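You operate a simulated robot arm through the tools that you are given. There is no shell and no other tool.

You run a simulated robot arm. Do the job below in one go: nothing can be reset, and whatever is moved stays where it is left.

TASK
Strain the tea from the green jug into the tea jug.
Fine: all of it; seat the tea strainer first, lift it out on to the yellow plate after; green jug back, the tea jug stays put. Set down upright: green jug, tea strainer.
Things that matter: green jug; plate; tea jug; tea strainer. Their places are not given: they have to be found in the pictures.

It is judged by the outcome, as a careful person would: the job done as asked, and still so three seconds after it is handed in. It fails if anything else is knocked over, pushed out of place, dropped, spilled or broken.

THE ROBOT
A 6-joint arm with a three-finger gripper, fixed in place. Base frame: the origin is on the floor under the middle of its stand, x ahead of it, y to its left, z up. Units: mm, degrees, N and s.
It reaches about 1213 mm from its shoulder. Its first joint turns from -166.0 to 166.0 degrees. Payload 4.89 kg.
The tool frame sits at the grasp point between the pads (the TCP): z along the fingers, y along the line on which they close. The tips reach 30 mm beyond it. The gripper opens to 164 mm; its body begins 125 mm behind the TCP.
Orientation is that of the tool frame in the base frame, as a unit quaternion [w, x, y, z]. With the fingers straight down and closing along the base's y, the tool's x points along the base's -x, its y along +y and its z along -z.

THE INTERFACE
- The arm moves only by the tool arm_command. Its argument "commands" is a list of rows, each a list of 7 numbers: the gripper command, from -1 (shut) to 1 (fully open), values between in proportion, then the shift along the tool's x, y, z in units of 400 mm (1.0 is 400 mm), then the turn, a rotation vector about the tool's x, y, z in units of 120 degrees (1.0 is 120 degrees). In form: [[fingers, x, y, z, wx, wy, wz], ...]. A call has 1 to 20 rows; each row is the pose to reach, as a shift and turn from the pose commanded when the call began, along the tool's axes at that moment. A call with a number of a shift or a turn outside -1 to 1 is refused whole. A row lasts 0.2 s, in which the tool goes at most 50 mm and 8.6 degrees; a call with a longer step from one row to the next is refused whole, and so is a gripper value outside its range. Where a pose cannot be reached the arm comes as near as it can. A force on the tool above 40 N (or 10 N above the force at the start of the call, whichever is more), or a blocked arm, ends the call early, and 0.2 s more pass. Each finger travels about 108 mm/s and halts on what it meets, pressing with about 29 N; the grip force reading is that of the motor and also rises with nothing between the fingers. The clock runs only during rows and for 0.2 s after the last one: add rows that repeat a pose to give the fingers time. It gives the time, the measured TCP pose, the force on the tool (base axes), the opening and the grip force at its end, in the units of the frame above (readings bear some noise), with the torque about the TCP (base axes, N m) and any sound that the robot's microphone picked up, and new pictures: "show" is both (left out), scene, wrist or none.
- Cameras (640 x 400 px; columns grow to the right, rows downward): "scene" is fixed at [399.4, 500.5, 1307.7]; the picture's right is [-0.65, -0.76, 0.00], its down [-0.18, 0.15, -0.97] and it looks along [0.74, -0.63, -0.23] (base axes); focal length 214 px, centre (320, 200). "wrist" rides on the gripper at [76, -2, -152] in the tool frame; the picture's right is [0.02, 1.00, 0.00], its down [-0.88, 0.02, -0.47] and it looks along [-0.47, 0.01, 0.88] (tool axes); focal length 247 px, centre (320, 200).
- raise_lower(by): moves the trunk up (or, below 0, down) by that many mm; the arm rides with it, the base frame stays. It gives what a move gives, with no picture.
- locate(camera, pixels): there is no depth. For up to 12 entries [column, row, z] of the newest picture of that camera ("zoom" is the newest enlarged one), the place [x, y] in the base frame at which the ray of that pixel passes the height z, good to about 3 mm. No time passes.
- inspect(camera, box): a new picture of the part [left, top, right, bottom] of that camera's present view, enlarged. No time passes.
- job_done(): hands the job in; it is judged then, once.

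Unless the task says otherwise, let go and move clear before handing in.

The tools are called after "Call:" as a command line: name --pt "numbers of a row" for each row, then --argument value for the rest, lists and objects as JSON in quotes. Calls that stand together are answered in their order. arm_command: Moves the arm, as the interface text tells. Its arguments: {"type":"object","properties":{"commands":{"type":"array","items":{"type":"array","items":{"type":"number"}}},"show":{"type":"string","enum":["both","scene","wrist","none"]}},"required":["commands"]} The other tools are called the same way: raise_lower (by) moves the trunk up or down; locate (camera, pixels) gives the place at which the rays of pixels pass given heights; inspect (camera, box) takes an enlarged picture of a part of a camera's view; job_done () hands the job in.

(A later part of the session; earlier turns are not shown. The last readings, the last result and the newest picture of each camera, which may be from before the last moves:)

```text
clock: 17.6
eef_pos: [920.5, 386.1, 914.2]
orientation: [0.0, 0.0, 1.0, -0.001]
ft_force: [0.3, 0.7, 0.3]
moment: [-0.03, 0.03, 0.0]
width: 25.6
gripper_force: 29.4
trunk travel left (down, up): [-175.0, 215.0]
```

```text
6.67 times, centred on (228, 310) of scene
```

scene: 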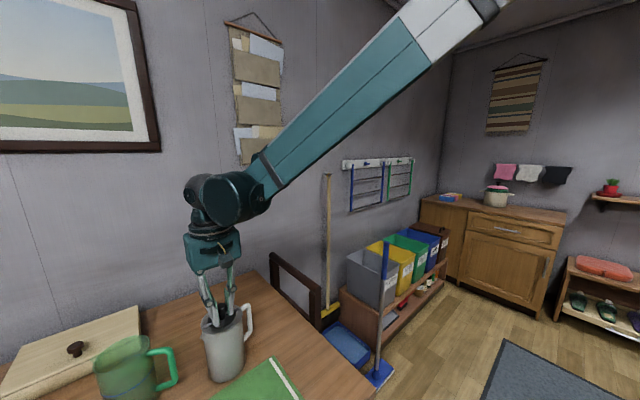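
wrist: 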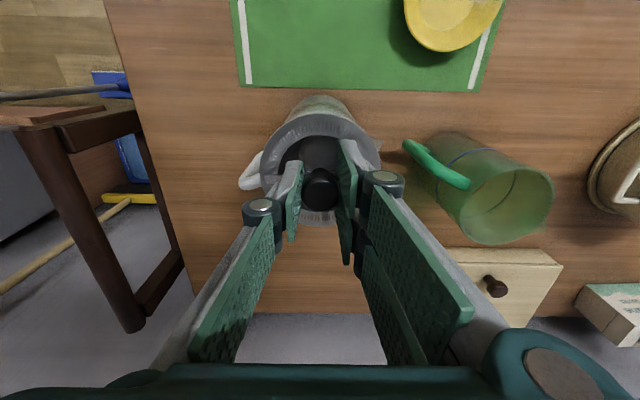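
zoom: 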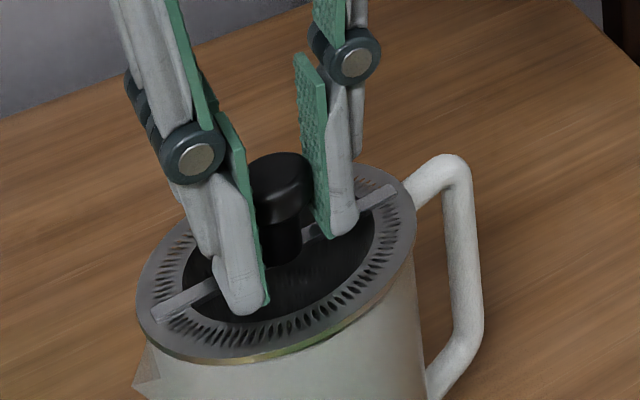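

Call:
arm_command --pt "-1 0 0 0.003 0 0 0" --pt "-1 0 0 0.006 0 0 0" --pt "-1 0 0 0.008 0 0 0" --pt "-1 0 0 0.008 0 0 0" --show "scene"

Call:
inspect --camera "scene" --box '[180, 280, 276, 340]'

```text
clock: 18.6
eef_pos: [919.8, 386.6, 910.8]
orientation: [0.0, 0.0, 1.0, 0.0]
ft_force: [0.4, 0.7, -0.6]
moment: [-0.02, 0.01, 0.0]
width: 25.4
gripper_force: 28.7
trunk travel left (down, up): [-175.0, 215.0]
```

scene: 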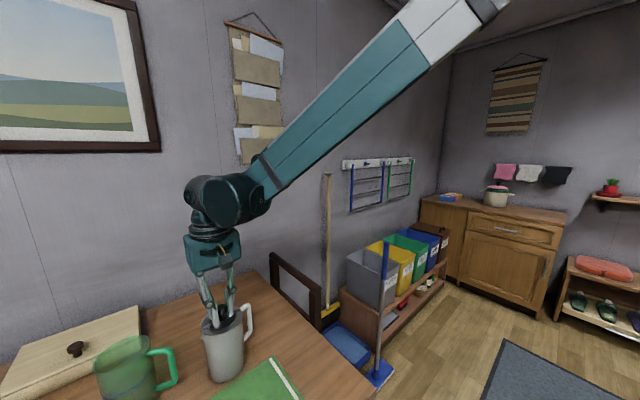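

```text
6.67 times, centred on (228, 310) of scene
```

zoom: 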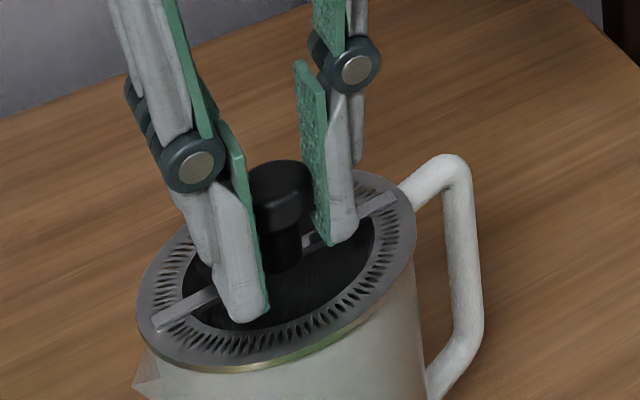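

Call:
arm_command --pt "-1 0 0 0.0025 0 0 0" --pt "-1 0 0 0.005 0 0 0" --pt "-1 0 0 0.005 0 0 0" --show "scene"

Call:
inspect --camera "scene" --box '[180, 280, 276, 340]'

```text
clock: 19.4
eef_pos: [919.7, 387.5, 912.0]
orientation: [0.001, 0.0, 1.0, 0.001]
ft_force: [3.6, 1.4, 16.6]
moment: [0.01, -0.27, -0.05]
width: 25.6
gripper_force: 29.0
trunk travel left (down, up): [-175.0, 215.0]
```

scene: 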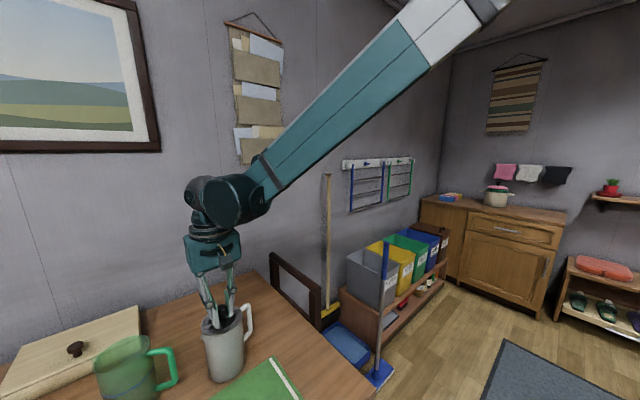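

```text
6.67 times, centred on (228, 310) of scene
```

zoom: 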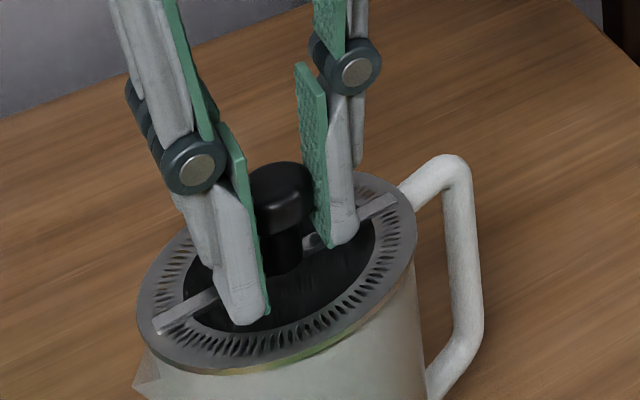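

Contact: 16.6 N upward, so the strainer is seated. I'll ease off ~1 mm, open the fingers to about 70 mm and rise clear.

Call:
arm_command --pt "-1 0 0 -0.002 0 0 0" --pt "-0.7 0 0 -0.002 0 0 0" --pt "-0.4 0 0 -0.002 0 0 0" --pt "-0.15 0 0 -0.002 0 0 0" --pt "-0.15 0 0 -0.002 0 0 0" --pt "-0.15 0 0 -0.002 0 0 0" --show "both"

Call:
inspect --camera "scene" --box '[180, 280, 276, 340]'

Call:
inspect --camera "wrist" --box '[220, 80, 420, 230]'

```text
clock: 20.8
eef_pos: [919.9, 387.6, 910.0]
orientation: [0.0, 0.0, 1.0, 0.001]
ft_force: [-0.5, 0.2, -0.2]
moment: [-0.01, -0.04, 0.01]
width: 69.4
gripper_force: 0.0
trunk travel left (down, up): [-175.0, 215.0]
```

scene: 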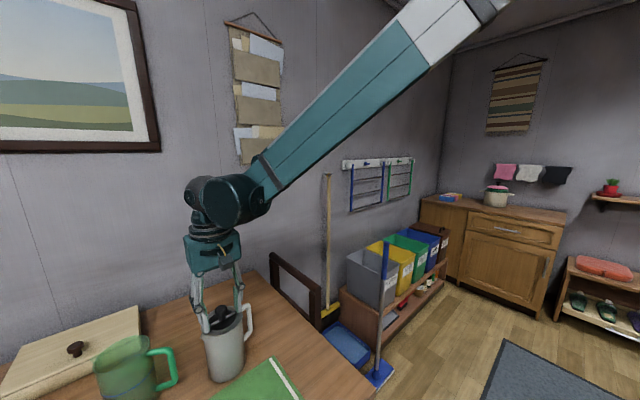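
wrist: 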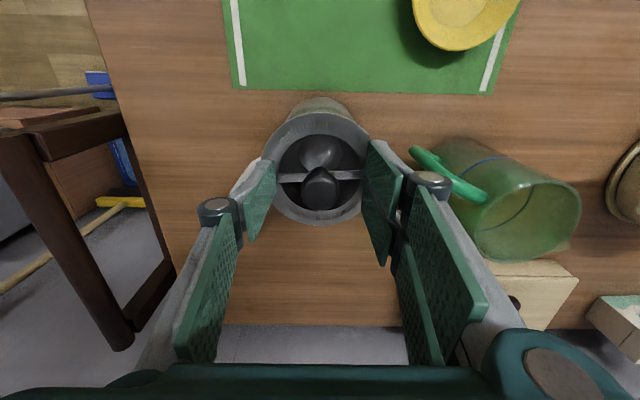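

```text
6.67 times, centred on (228, 310) of scene
```

zoom: 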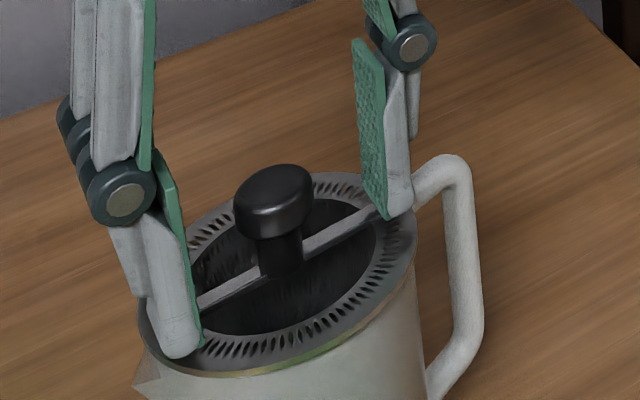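

```text
2.67 times, centred on (320, 155) of wrist
```

zoom: 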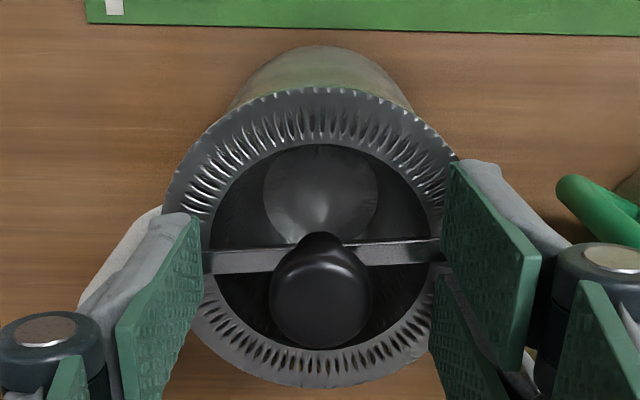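

The strainer sits flat and centred on the tea jug, released cleanly with TCP at (920,387,910). I'll rise straight up 230 mm to clear it.

Call:
arm_command --pt "-0.15 0 0 -0.05 0 0 0" --pt "-0.15 0 0 -0.15 0 0 0" --pt "-0.15 0 0 -0.27 0 0 0" --pt "-0.15 0 0 -0.39 0 0 0" --pt "-0.15 0 0 -0.5 0 0 0" --pt "-0.15 0 0 -0.575 0 0 0" --pt "-0.15 0 0 -0.575 0 0 0"

Call:
inspect --camera "wrist" --box '[280, 90, 480, 215]'

Call:
inspect --camera "scene" --box '[60, 280, 276, 400]'

```text
clock: 22.4
eef_pos: [921.2, 385.5, 1140.3]
orientation: [0.001, 0.0, 1.0, 0.001]
ft_force: [0.0, -0.2, -0.5]
moment: [0.03, -0.01, 0.02]
width: 69.8
gripper_force: 0.1
trunk travel left (down, up): [-175.0, 215.0]
```

scene: 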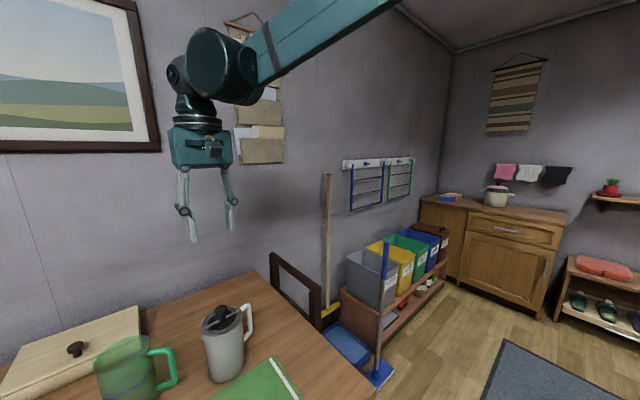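
wrist: 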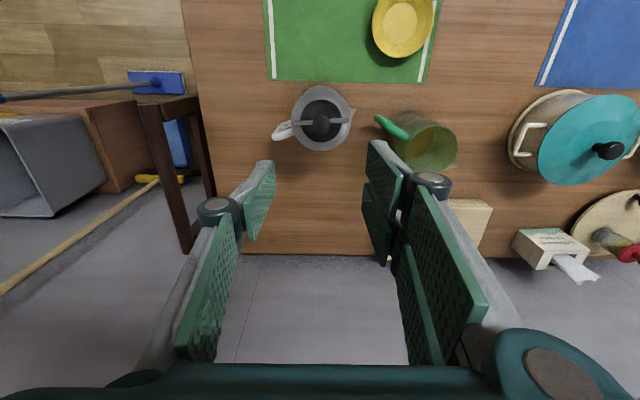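

```text
3.20 times, centred on (380, 152) of wrist
```

zoom: 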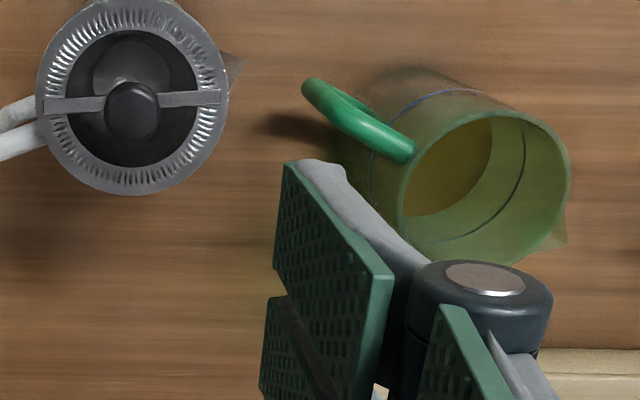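

```text
2.96 times, centred on (168, 340) of scene
```

zoom: 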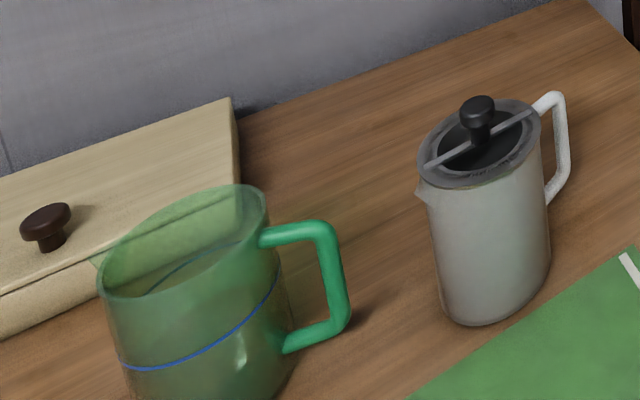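

Tea is visible inside the green jug (brown surface below the blue line). Its spout points at yaw ≈62° and the handle opposite, so I'll grasp the body from the handle side, pitched down, with the camera on top; first I yaw the tool in the air.

Call:
arm_command --pt "-0.15 0 0 0 0 0 0.0645" --pt "-0.15 0 0 0 0 0 0.129" --pt "-0.15 0 0 0 0 0 0.1935" --pt "-0.15 0 0 0 0 0 0.258" --pt "-0.15 0 0 0 0 0 0.3225" --pt "-0.15 0 0 0 0 0 0.387" --pt "-0.15 0 0 0 0 0 0.4515" --pt "-0.15 0 0 0 0 0 0.5167" --pt "-0.15 0 0 0 0 0 0.5167" --pt "-0.15 0 0 0 0 0 0.5167"

```text
clock: 24.6
eef_pos: [920.4, 386.5, 1139.8]
orientation: [0.0, 0.515, 0.857, 0.0]
ft_force: [-0.7, 0.6, 0.6]
moment: [0.0, 0.02, 0.01]
width: 69.8
gripper_force: 0.2
trunk travel left (down, up): [-175.0, 215.0]
```

scene: 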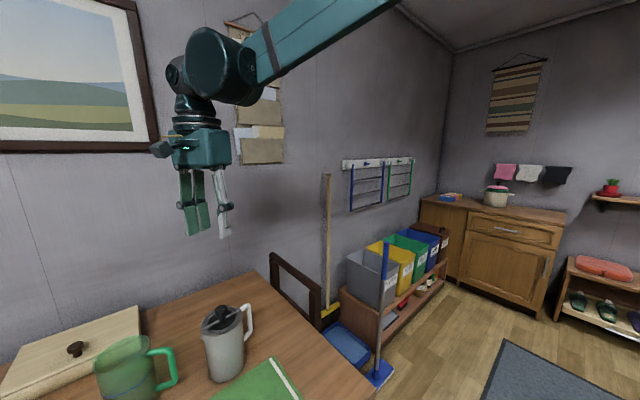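
wrist: 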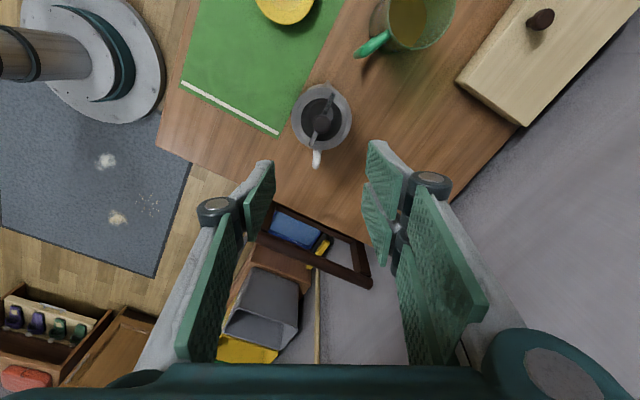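

Yaw is now 118° as expected. I'll do the second half of the yaw to 56°.

Call:
arm_command --pt "-0.15 0 0 0 0 0 0.0645" --pt "-0.15 0 0 0 0 0 0.129" --pt "-0.15 0 0 0 0 0 0.1935" --pt "-0.15 0 0 0 0 0 0.258" --pt "-0.15 0 0 0 0 0 0.3225" --pt "-0.15 0 0 0 0 0 0.387" --pt "-0.15 0 0 0 0 0 0.4515" --pt "-0.15 0 0 0 0 0 0.5167" --pt "-0.15 0 0 0 0 0 0.5167" --pt "-0.15 0 0 0 0 0 0.5167"

```text
clock: 26.8
eef_pos: [920.5, 387.0, 1140.1]
orientation: [0.0, 0.883, 0.469, 0.001]
ft_force: [-0.7, 0.5, -0.7]
moment: [-0.02, -0.03, 0.0]
width: 70.1
gripper_force: 0.1
trunk travel left (down, up): [-175.0, 215.0]
```

scene: 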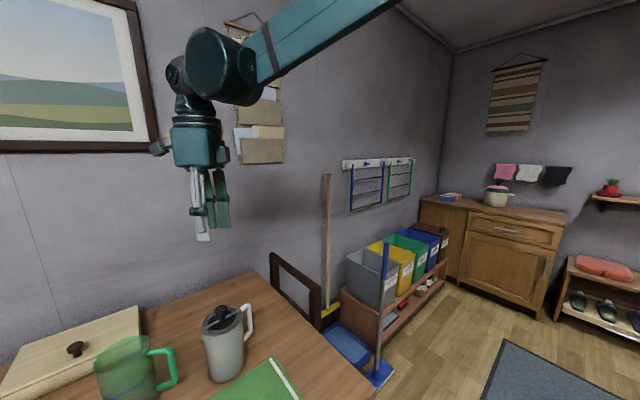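
wrist: 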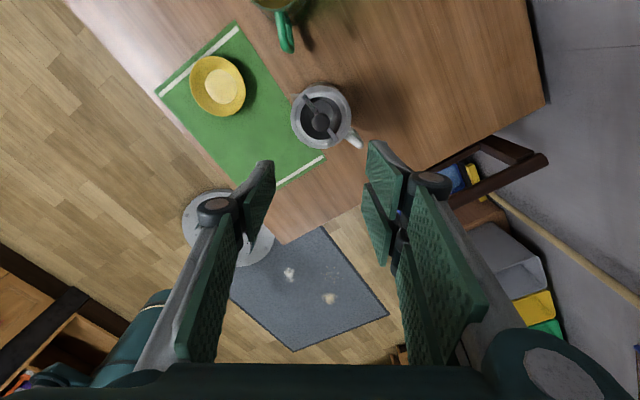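

Yaw is at 56°. Now I'll pitch the tool up by 40° while moving above the green jug at z ≈ 1060 with fingers opening to 125 mm.

Call:
arm_command --pt "0.1 0.0775 -0.0289 0.0333 0 0.0556 0" --pt "0.3 0.155 -0.0578 0.0667 0 0.1111 0" --pt "0.524 0.2325 -0.0868 0.1 0 0.1667 0" --pt "0.524 0.31 -0.1157 0.1333 0 0.2222 0" --pt "0.524 0.3875 -0.1446 0.1667 0 0.2778 0" --pt "0.524 0.465 -0.1735 0.2 0 0.3333 0" --pt "0.524 0.465 -0.1735 0.2 0 0.3333 0" --pt "0.524 0.465 -0.1735 0.2 0 0.3333 0"

Call:
inspect --camera "wrist" --box '[200, 100, 440, 340]'

```text
clock: 28.6
eef_pos: [966.2, 580.4, 1060.2]
orientation: [-0.161, 0.829, 0.441, 0.303]
ft_force: [-0.5, 0.1, 0.2]
moment: [0.0, 0.0, 0.0]
width: 125.1
gripper_force: 0.0
trunk travel left (down, up): [-175.0, 215.0]
```

scene: 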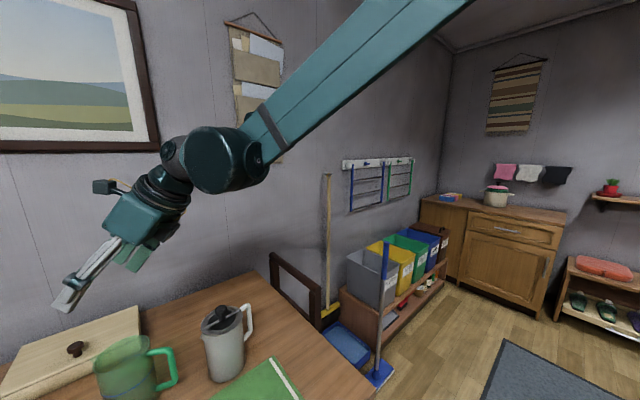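
wrist: 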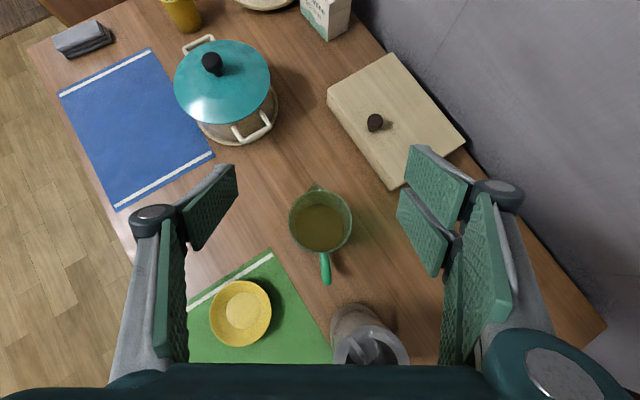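

```text
1.67 times, centred on (320, 220) of wrist
```

zoom: 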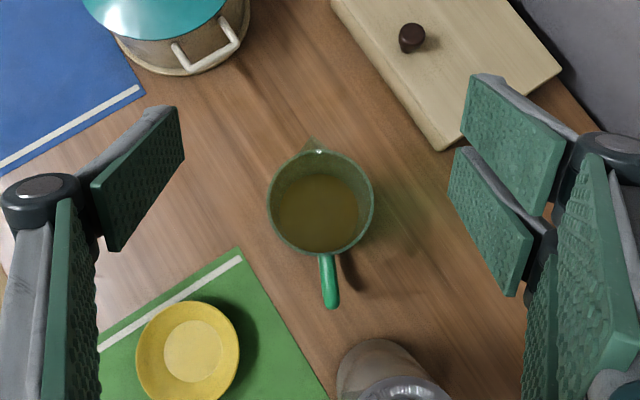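

The jug is centred between the fingers (rim centre (320,221), handle at (327,283)), and the tea surface is visible. I'll descend vertically to z ≈ 900 and re-check clearances.

Call:
arm_command --pt "0.524 -0.0633 0.0008 0.0775 0 0 0" --pt "0.524 -0.1265 0.0016 0.155 0 0 0" --pt "0.524 -0.19 0.0024 0.2324 0 0 0" --pt "0.524 -0.253 0.0032 0.3099 0 0 0" --pt "0.524 -0.253 0.0032 0.3099 0 0 0"

Call:
inspect --camera "wrist" --box '[160, 100, 480, 300]'

Call:
inspect --camera "scene" --box '[40, 200, 300, 400]'

```text
clock: 29.8
eef_pos: [969.3, 582.4, 900.4]
orientation: [-0.161, 0.83, 0.441, 0.302]
ft_force: [-0.5, -0.8, -0.9]
moment: [0.05, 0.04, 0.03]
width: 124.6
gripper_force: 0.1
trunk travel left (down, up): [-175.0, 215.0]
```

scene: 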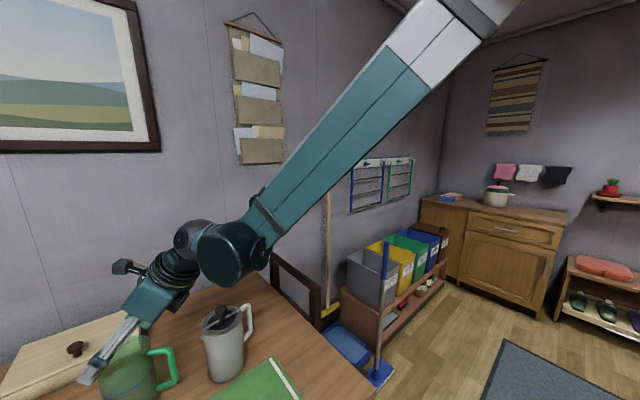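
wrist: 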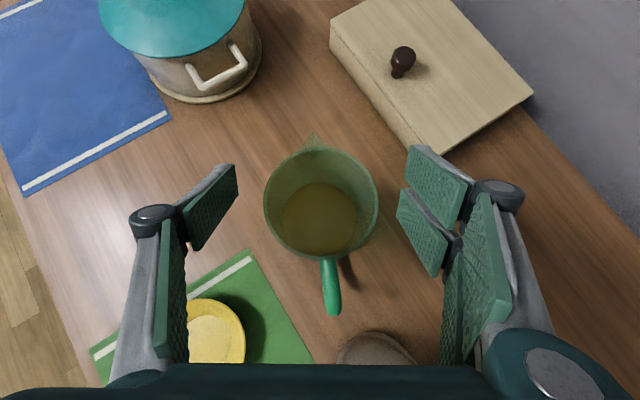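

```text
2.00 times, centred on (320, 200) of wrist
```

zoom: 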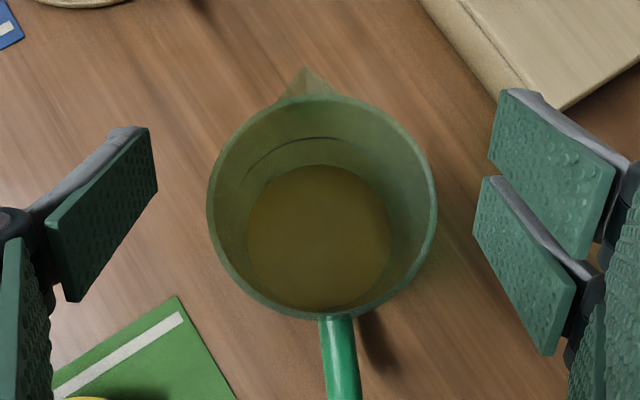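

```text
2.00 times, centred on (170, 300) of scene
```

zoom: 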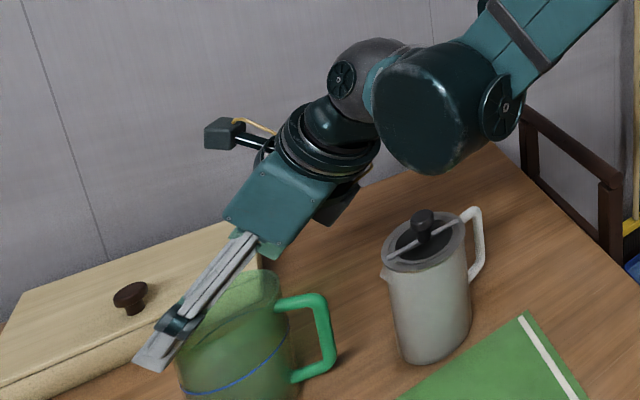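

Clearances to the jug are about 16 mm per side. Some part of the gripper (dark block near scene (177,302)) hangs below the tool, so I'll check it against the tea jug before the last 85 mm.

Call:
inspect --camera "scene" --box '[110, 230, 260, 350]'

```text
3.33 times, centred on (185, 290) of scene
```

zoom: 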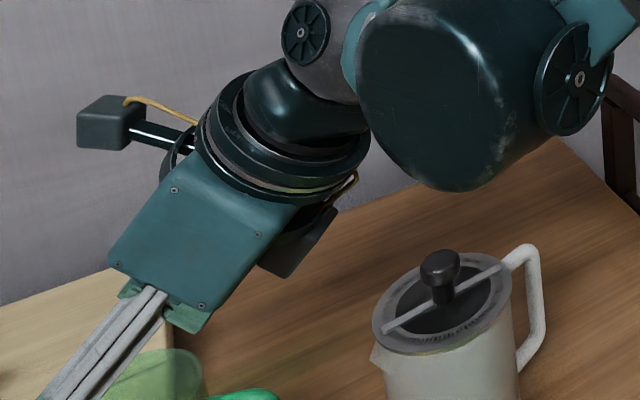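

The block's tip is ~28 mm clear of the tea jug laterally, and the handle (outer edge ~90 mm from the axis) clears the palm by ~18 mm. I'll descend to TCP z ≈ 802.

Call:
arm_command --pt "0.524 -0.045 0 0.0536 0 0 0" --pt "0.524 -0.09 0 0.107 0 0 0" --pt "0.524 -0.13 0 0.155 0 0 0" --pt "0.524 -0.1582 0 0.1884 0 0 0" --pt "0.524 -0.1582 0 0.1884 0 0 0"

Call:
inspect --camera "wrist" --box '[160, 100, 480, 400]'

Call:
inspect --camera "scene" --box '[40, 260, 280, 400]'

```text
clock: 31.0
eef_pos: [969.1, 581.1, 800.7]
orientation: [-0.161, 0.829, 0.441, 0.303]
ft_force: [-0.1, 0.5, 0.6]
moment: [-0.02, 0.01, -0.03]
width: 125.2
gripper_force: 0.1
trunk travel left (down, up): [-175.0, 215.0]
```

scene: 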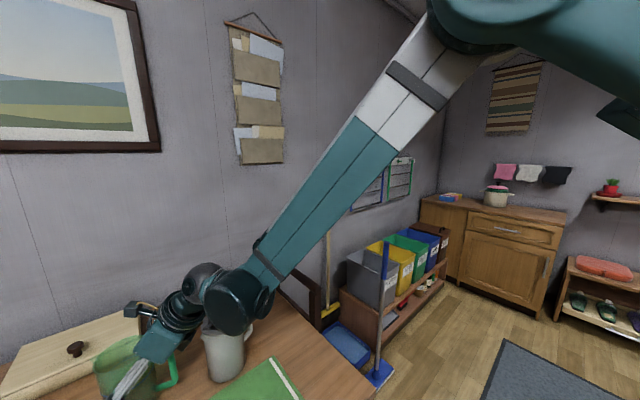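
wrist: 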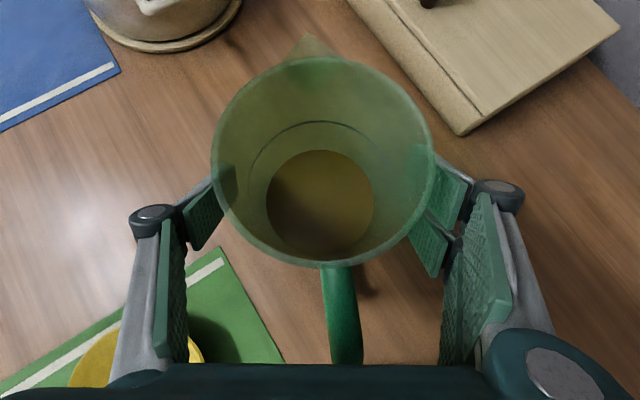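

```text
1.33 times, centred on (320, 250) of wrist
```

zoom: 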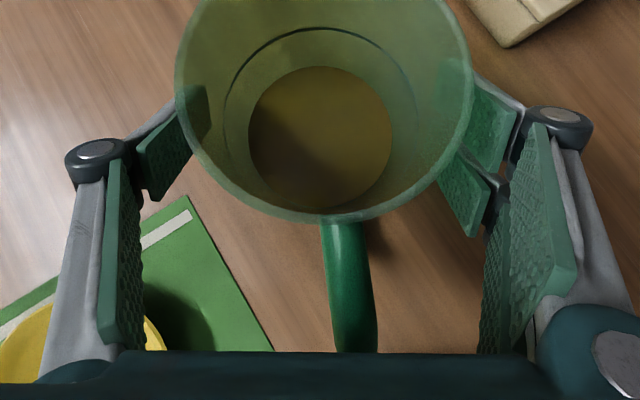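

```text
2.67 times, centred on (160, 330) of scene
```

zoom: 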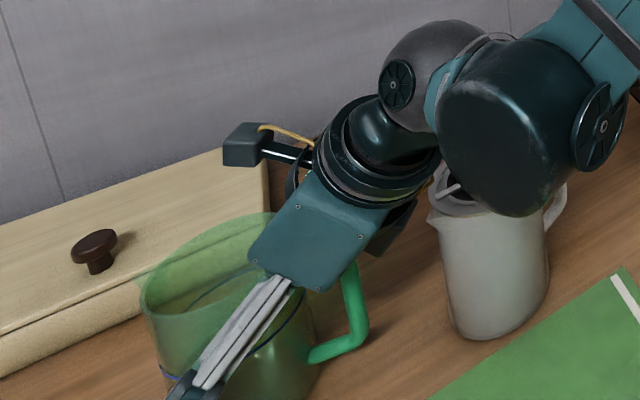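

No contact forces and everything is clear. I'll close the gripper on the green jug's body.

Call:
arm_command --pt "0.35 0 0 0 0 0 0" --pt "0.2 0 0 0 0 0 0" --pt "0.0 0 0 0 0 0 0" --pt "-0.5 0 0 0 0 0 0" --pt "-1 0 0 0 0 0 0" --pt "-1 0 0 0 0 0 0" --pt "-1 0 0 0 0 0 0"

Call:
inspect --camera "wrist" --box '[160, 0, 480, 400]'

Call:
inspect --camera "scene" --box '[40, 260, 280, 400]'

```text
clock: 32.6
eef_pos: [969.7, 580.9, 801.3]
orientation: [-0.16, 0.83, 0.441, 0.303]
ft_force: [3.2, 1.2, 5.0]
moment: [-0.12, -0.58, 0.11]
width: 81.3
gripper_force: 29.0
trunk travel left (down, up): [-175.0, 215.0]
```

scene: 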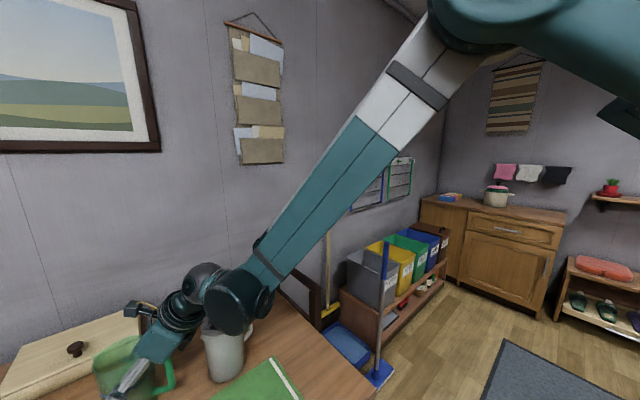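
wrist: 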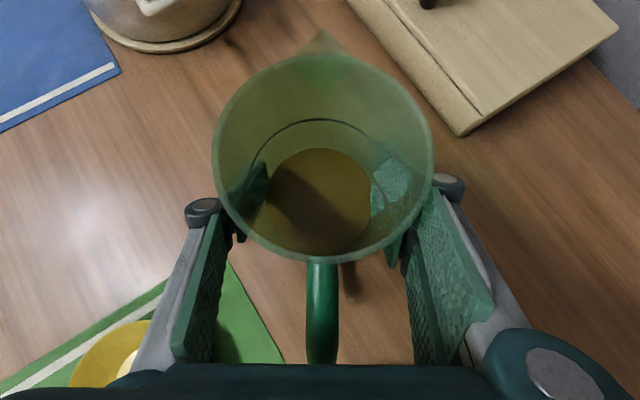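

```text
1.00 times, centred on (320, 200) of wrist (not enlarged: the box is as wide or as high as the picture)
```

zoom: 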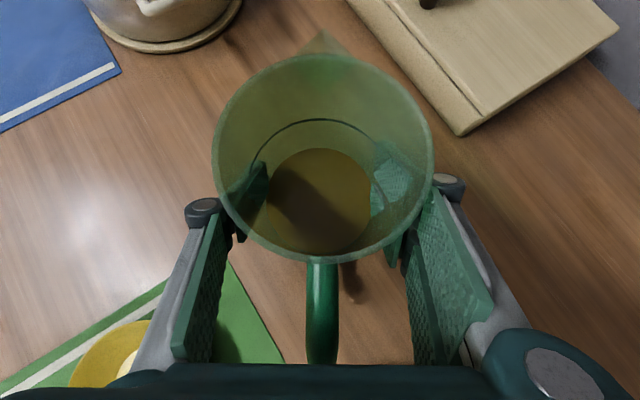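

```text
2.67 times, centred on (160, 330) of scene
```

zoom: 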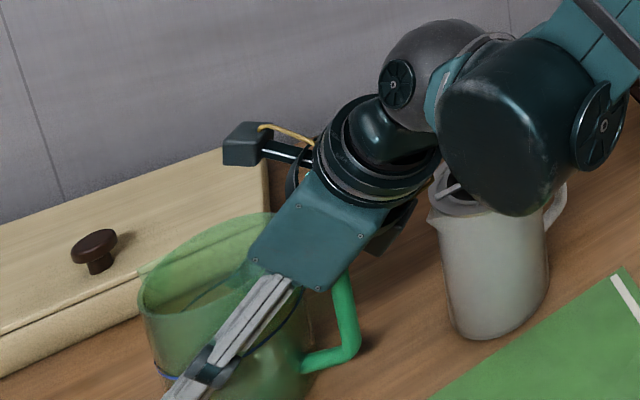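

Grip is firm at 81 mm (the jug tapers, and it turned ~6° to align with the fingers; I'll restore that on return). I'll lift a little first and check.

Call:
arm_command --pt "-1 0.008 0 -0.0096 0 0 0" --pt "-1 0.024 0 -0.0287 0 0 0" --pt "-1 0.048 0 -0.0575 0 0 0" --pt "-1 0.064 0 -0.0766 0 0 0" --pt "-1 0.064 0 -0.0766 0 0 0"

Call:
inspect --camera "scene" --box '[40, 240, 280, 400]'

```text
clock: 33.8
eef_pos: [969.6, 580.9, 841.1]
orientation: [-0.16, 0.83, 0.441, 0.302]
ft_force: [-0.2, 0.1, -4.3]
moment: [0.02, -0.04, -0.01]
width: 81.1
gripper_force: 29.1
trunk travel left (down, up): [-175.0, 215.0]
```

scene: 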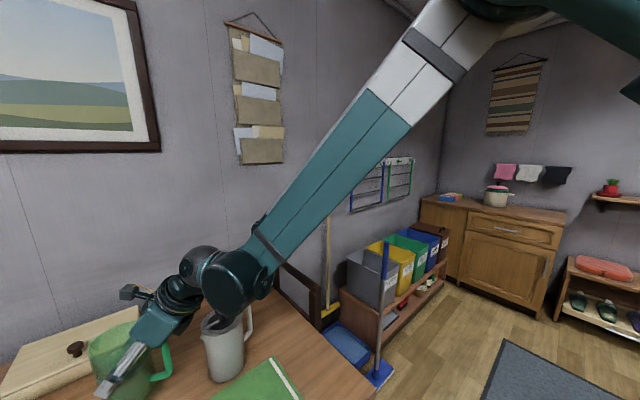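
wrist: 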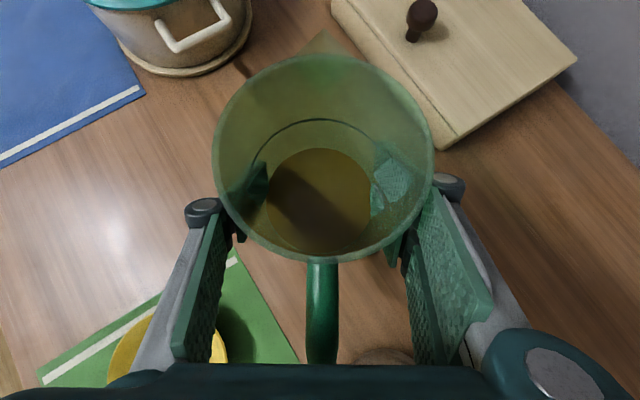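

```text
2.50 times, centred on (160, 320) of scene
```

zoom: 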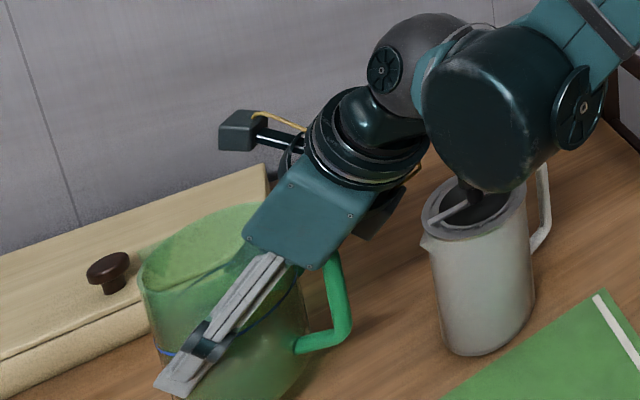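

The jug hangs steadily, weighing ~4.4 N. I'll lift it straight up to TCP z ≈ 1090, well above the strainer knob.

Call:
arm_command --pt "-1 0.04 0 -0.0477 0 0 0" --pt "-1 0.1 0 -0.1192 0 0 0" --pt "-1 0.16 0 -0.1907 0 0 0" --pt "-1 0.22 0 -0.2622 0 0 0" --pt "-1 0.28 0 -0.3338 0 0 0" --pt "-1 0.34 0 -0.4053 0 0 0" --pt "-1 0.38 0 -0.453 0 0 0" --pt "-1 0.4 0 -0.4768 0 0 0" --pt "-1 0.4 0 -0.4768 0 0 0"

```text
clock: 35.8
eef_pos: [968.6, 580.9, 1090.9]
orientation: [-0.161, 0.83, 0.441, 0.302]
ft_force: [-0.2, 0.6, -4.4]
moment: [0.02, -0.05, -0.01]
width: 81.2
gripper_force: 29.0
trunk travel left (down, up): [-175.0, 215.0]
```

scene: 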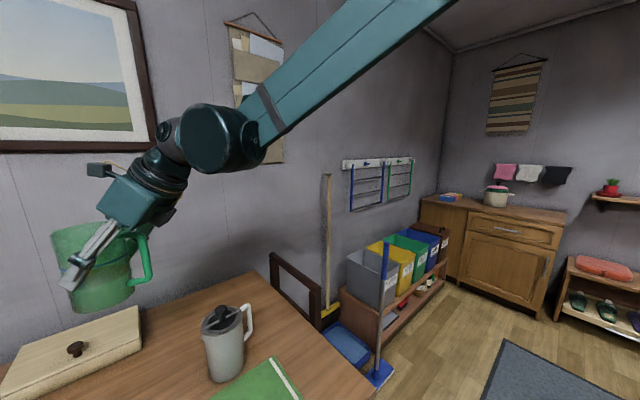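
wrist: 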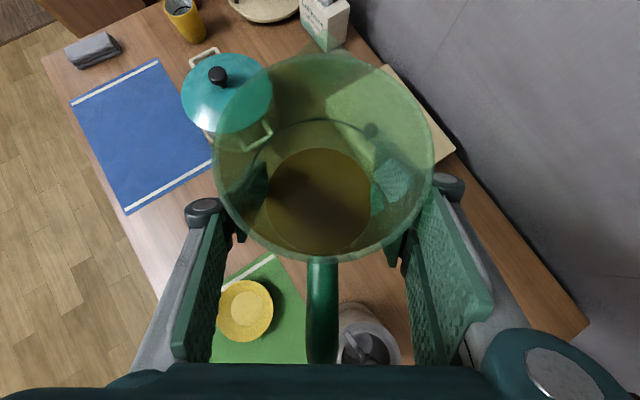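

Call:
inspect --camera "scene" --box '[30, 190, 190, 330]'

Call:
inspect --camera "wrist" --box '[200, 20, 450, 280]'

```text
2.86 times, centred on (110, 260) of scene
```

zoom: 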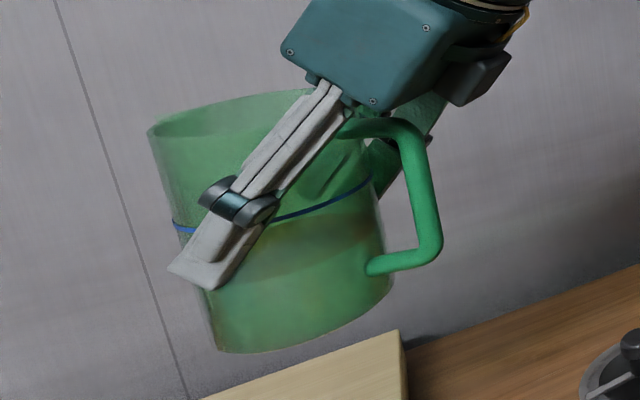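

```text
1.54 times, centred on (325, 150) of wrist
```

zoom: 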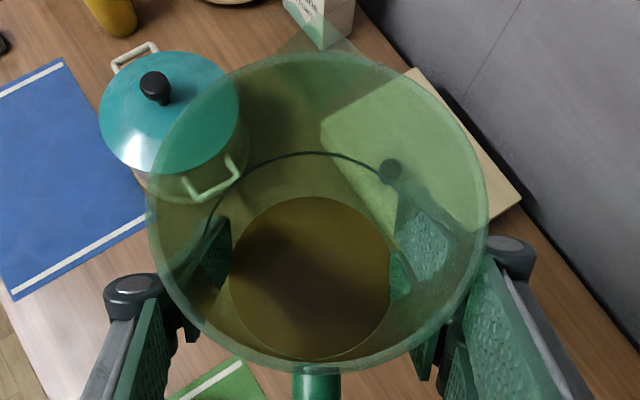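

The tea sits at roughly 45% of the jug's height, so pouring should start near 60° tilt. I'll carry the jug level over to the −y side of the tea jug, yawing it so the spout points to +y.

Call:
arm_command --pt "-1 -0.0164 0.0085 -0.0138 0.0055 0 -0.0065" --pt "-1 -0.0547 0.0283 -0.0459 0.0182 0 -0.0217" --pt "-1 -0.1038 0.0538 -0.0872 0.0346 0 -0.0412" --pt "-1 -0.1585 0.0822 -0.1331 0.0528 0 -0.0629" --pt "-1 -0.2131 0.1105 -0.1789 0.0711 0 -0.0846" --pt "-1 -0.2678 0.1388 -0.2248 0.0893 0 -0.1063" --pt "-1 -0.3224 0.1671 -0.2707 0.1075 0 -0.128" --pt "-1 -0.3771 0.1955 -0.3166 0.1257 0 -0.1497" --pt "-1 -0.4317 0.2238 -0.3625 0.1439 0 -0.1714" --pt "-1 -0.4809 0.2493 -0.4037 0.1603 0 -0.191" --pt "-1 -0.5192 0.2691 -0.4359 0.1731 0 -0.2062" --pt "-1 -0.5465 0.2833 -0.4588 0.1822 0 -0.217" --pt "-1 -0.5465 0.2833 -0.4588 0.1822 0 -0.217" --pt "-1 -0.5465 0.2833 -0.4588 0.1822 0 -0.217"

Call:
inspect --camera "scene" --box '[140, 180, 360, 400]'

```text
clock: 38.8
eef_pos: [903.6, 280.0, 1090.7]
orientation: [-0.241, 0.665, 0.664, 0.243]
ft_force: [0.9, 0.0, -4.4]
moment: [0.06, -0.02, -0.01]
width: 81.4
gripper_force: 29.0
trunk travel left (down, up): [-175.0, 215.0]
```

scene: 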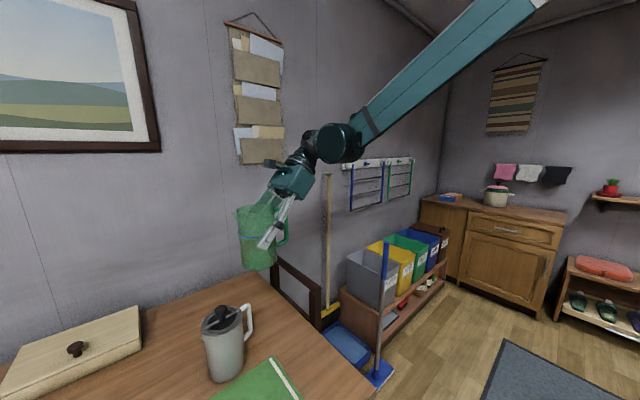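
wrist: 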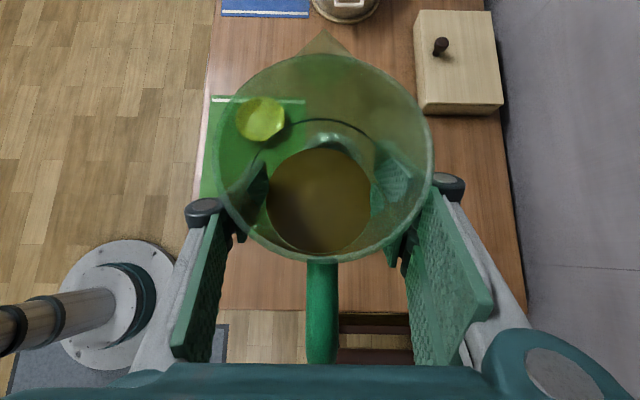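

```text
1.82 times, centred on (250, 290) of scene
```

zoom: 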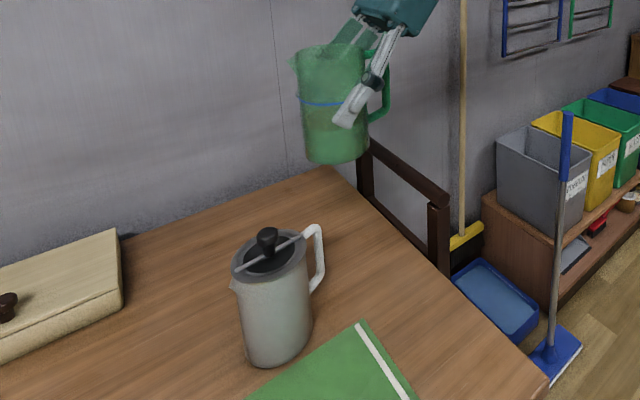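

Jug is level at (903.6,280,1090.7), spout toward +y, ready beside the tea jug. I'll tilt it 40° at this height (still below the pouring angle).

Call:
arm_command --pt "-1 0 0 0 0 -0.0167 0" --pt "-1 0 0 0 0 -0.05 0" --pt "-1 0 0 0 0 -0.0833 0" --pt "-1 0 0 0 0 -0.1167 0" --pt "-1 0 0 0 0 -0.15 0" --pt "-1 0 0 0 0 -0.1833 0" --pt "-1 0 0 0 0 -0.2167 0" --pt "-1 0 0 0 0 -0.25 0" --pt "-1 0 0 0 0 -0.2833 0" --pt "-1 0 0 0 0 -0.3167 0" --pt "-1 0 0 0 0 -0.3333 0" --pt "-1 0 0 0 0 -0.3333 0"

Call:
inspect --camera "scene" --box '[140, 180, 360, 400]'

```text
clock: 41.4
eef_pos: [903.7, 280.5, 1089.9]
orientation: [0.0, 0.707, 0.707, 0.0]
ft_force: [-0.7, 0.1, -4.6]
moment: [0.05, 0.02, -0.02]
width: 81.6
gripper_force: 29.4
trunk travel left (down, up): [-175.0, 215.0]
```

scene: 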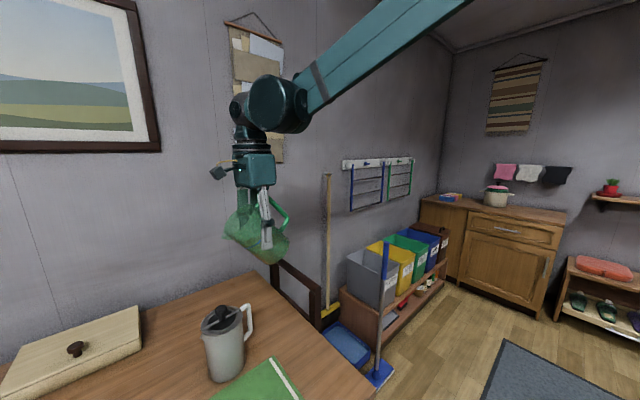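
wrist: 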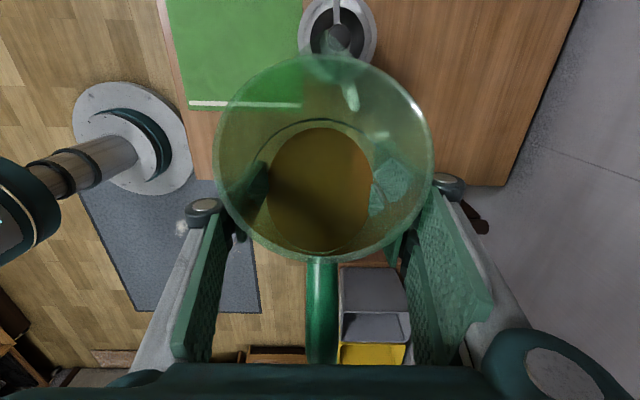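

```text
1.82 times, centred on (250, 290) of scene
```

zoom: 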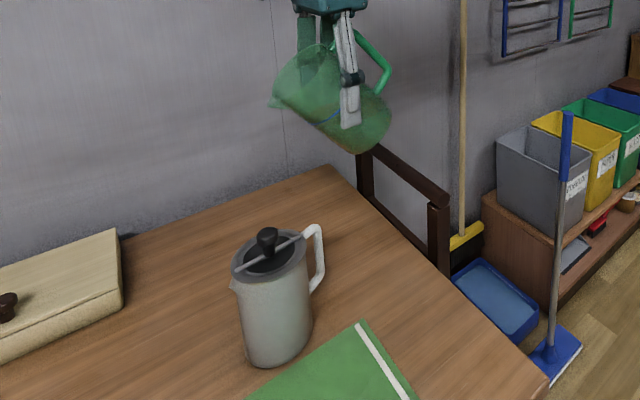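

The jug holds steady at 40° with no spill. I'll check the strainer's position under the spout in the wrist view before lowering.

Call:
inspect --camera "wrist" --box '[270, 0, 410, 90]'

```text
4.44 times, centred on (340, 45) of wrist
```

zoom: 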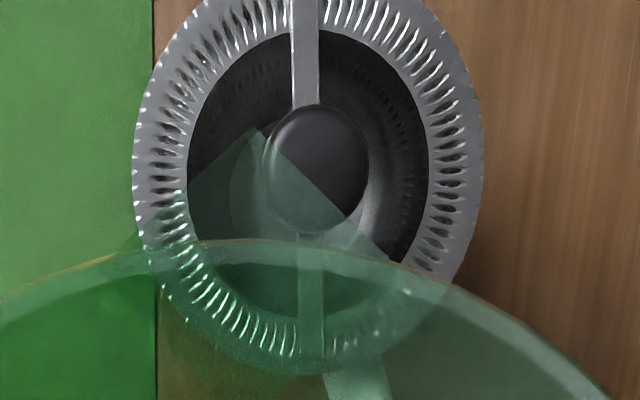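

The spout tip (≈(904,373)) is offset −18 mm in x from the strainer centre (≈(921.5,388)), i.e. over the open half beside knob and bar. I'll lower 165 mm so the spout is ~20 mm above knob height.

Call:
arm_command --pt "-1 0 0 0.03 0 0 0" --pt "-1 0 0 0.1 0 0 0" --pt "-1 0 0 0.17 0 0 0" --pt "-1 0 0 0.24 0 0 0" --pt "-1 0 0 0.31 0 0 0" --pt "-1 0 0 0.37 0 0 0" --pt "-1 0 0 0.4 0 0 0" --pt "-1 0 0 0.4125 0 0 0" --pt "-1 0 0 0.4125 0 0 0"

Call:
inspect --camera "scene" --box '[140, 240, 300, 390]'

Call:
inspect --camera "wrist" --box '[230, 0, 430, 130]'

```text
clock: 43.4
eef_pos: [903.7, 281.2, 925.1]
orientation: [0.0, 0.707, 0.707, 0.0]
ft_force: [0.3, 0.0, -4.2]
moment: [0.05, 0.0, 0.02]
width: 81.2
gripper_force: 29.5
trunk travel left (down, up): [-175.0, 215.0]
```

scene: 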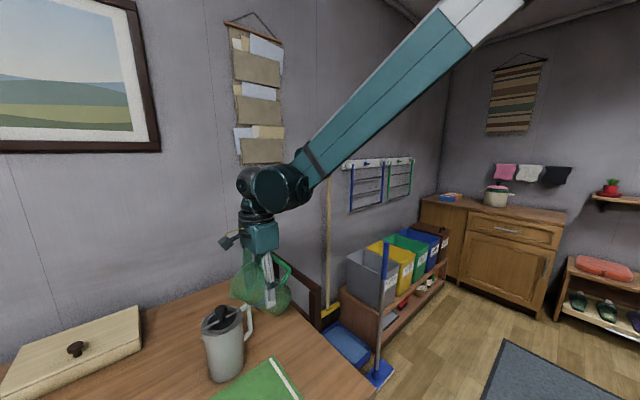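
wrist: 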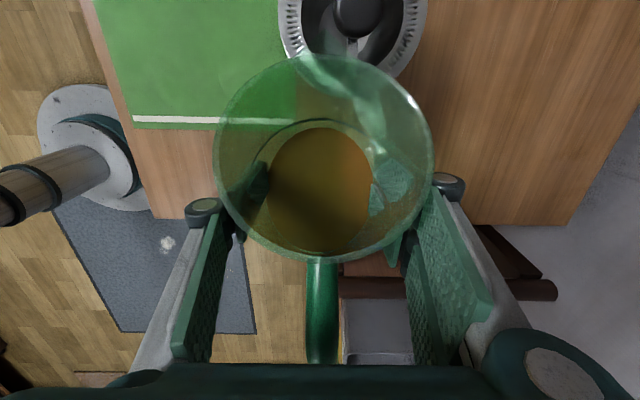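

```text
2.67 times, centred on (220, 315) of scene
```

zoom: 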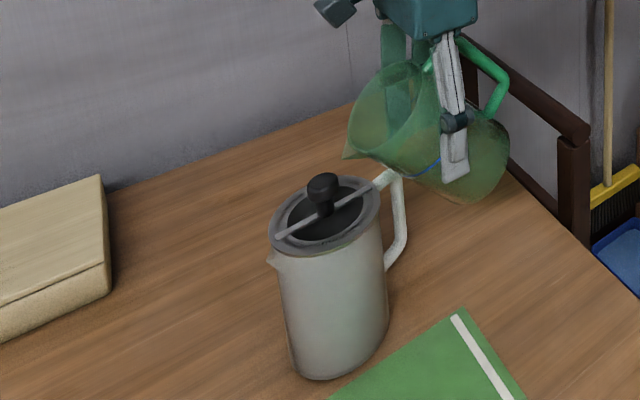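

```text
3.08 times, centred on (330, 65) of wrist
```

zoom: 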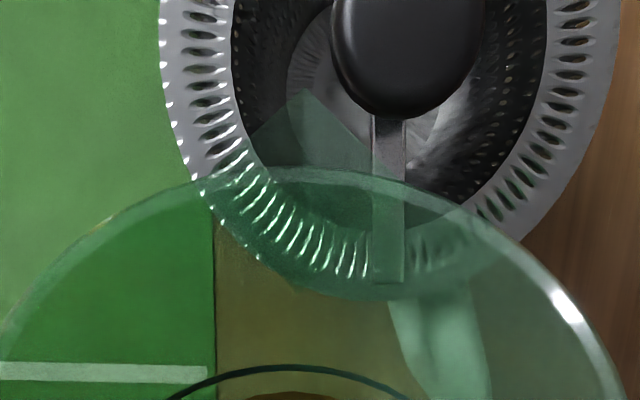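

The spout tip is over the strainer's open half. I'll now tilt further with the spout tip held fixed in space, first to 57°, watching for the tea reaching the lip.

Call:
arm_command --pt "-1 -0.0012 0 -0.0162 0 -0.0333 0" --pt "-1 -0.0013 0 -0.0323 0 -0.0667 0" --pt "-1 -0.0003 0 -0.0485 0 -0.1 0" --pt "-1 0.0013 0 -0.0605 0 -0.125 0" --pt "-1 0.0027 0 -0.0685 0 -0.1417 0" --pt "-1 0.0027 0 -0.0685 0 -0.1417 0"

Call:
inspect --camera "scene" --box '[140, 240, 300, 390]'

Call:
inspect --camera "wrist" --box '[200, 0, 450, 280]'

```text
clock: 44.8
eef_pos: [902.9, 282.9, 953.4]
orientation: [0.105, 0.699, 0.699, -0.105]
ft_force: [0.1, -0.7, -4.6]
moment: [0.05, 0.03, -0.02]
width: 81.2
gripper_force: 29.0
trunk travel left (down, up): [-175.0, 215.0]
```

scene: 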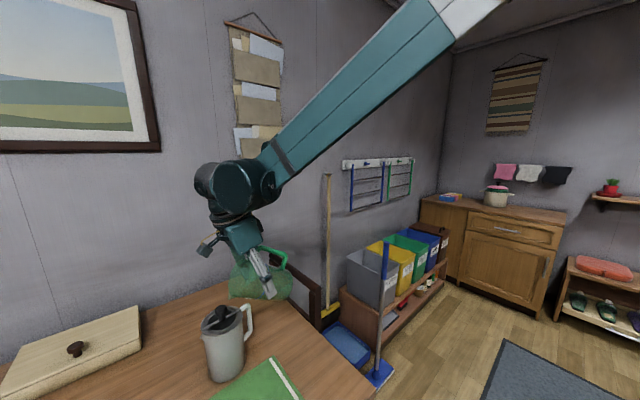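
wrist: 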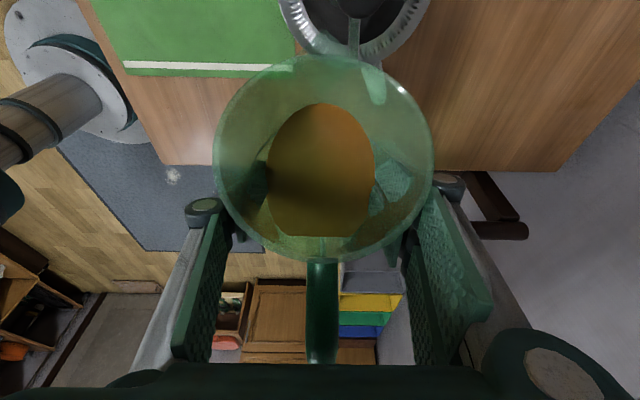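

```text
2.67 times, centred on (220, 315) of scene
```

zoom: 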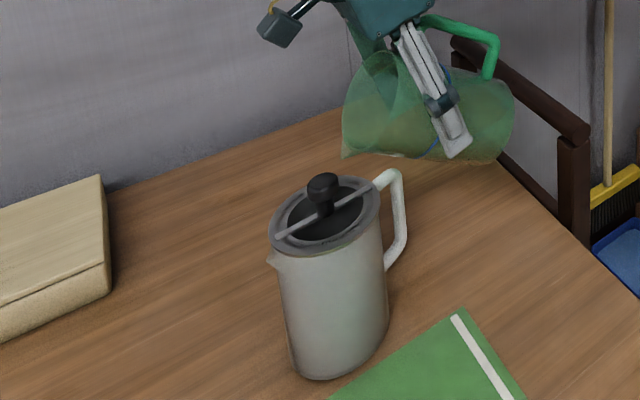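

```text
1.43 times, centred on (325, 140) of wrist
```

zoom: 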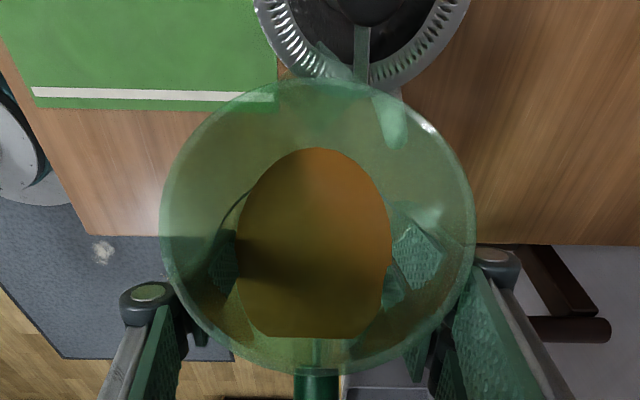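

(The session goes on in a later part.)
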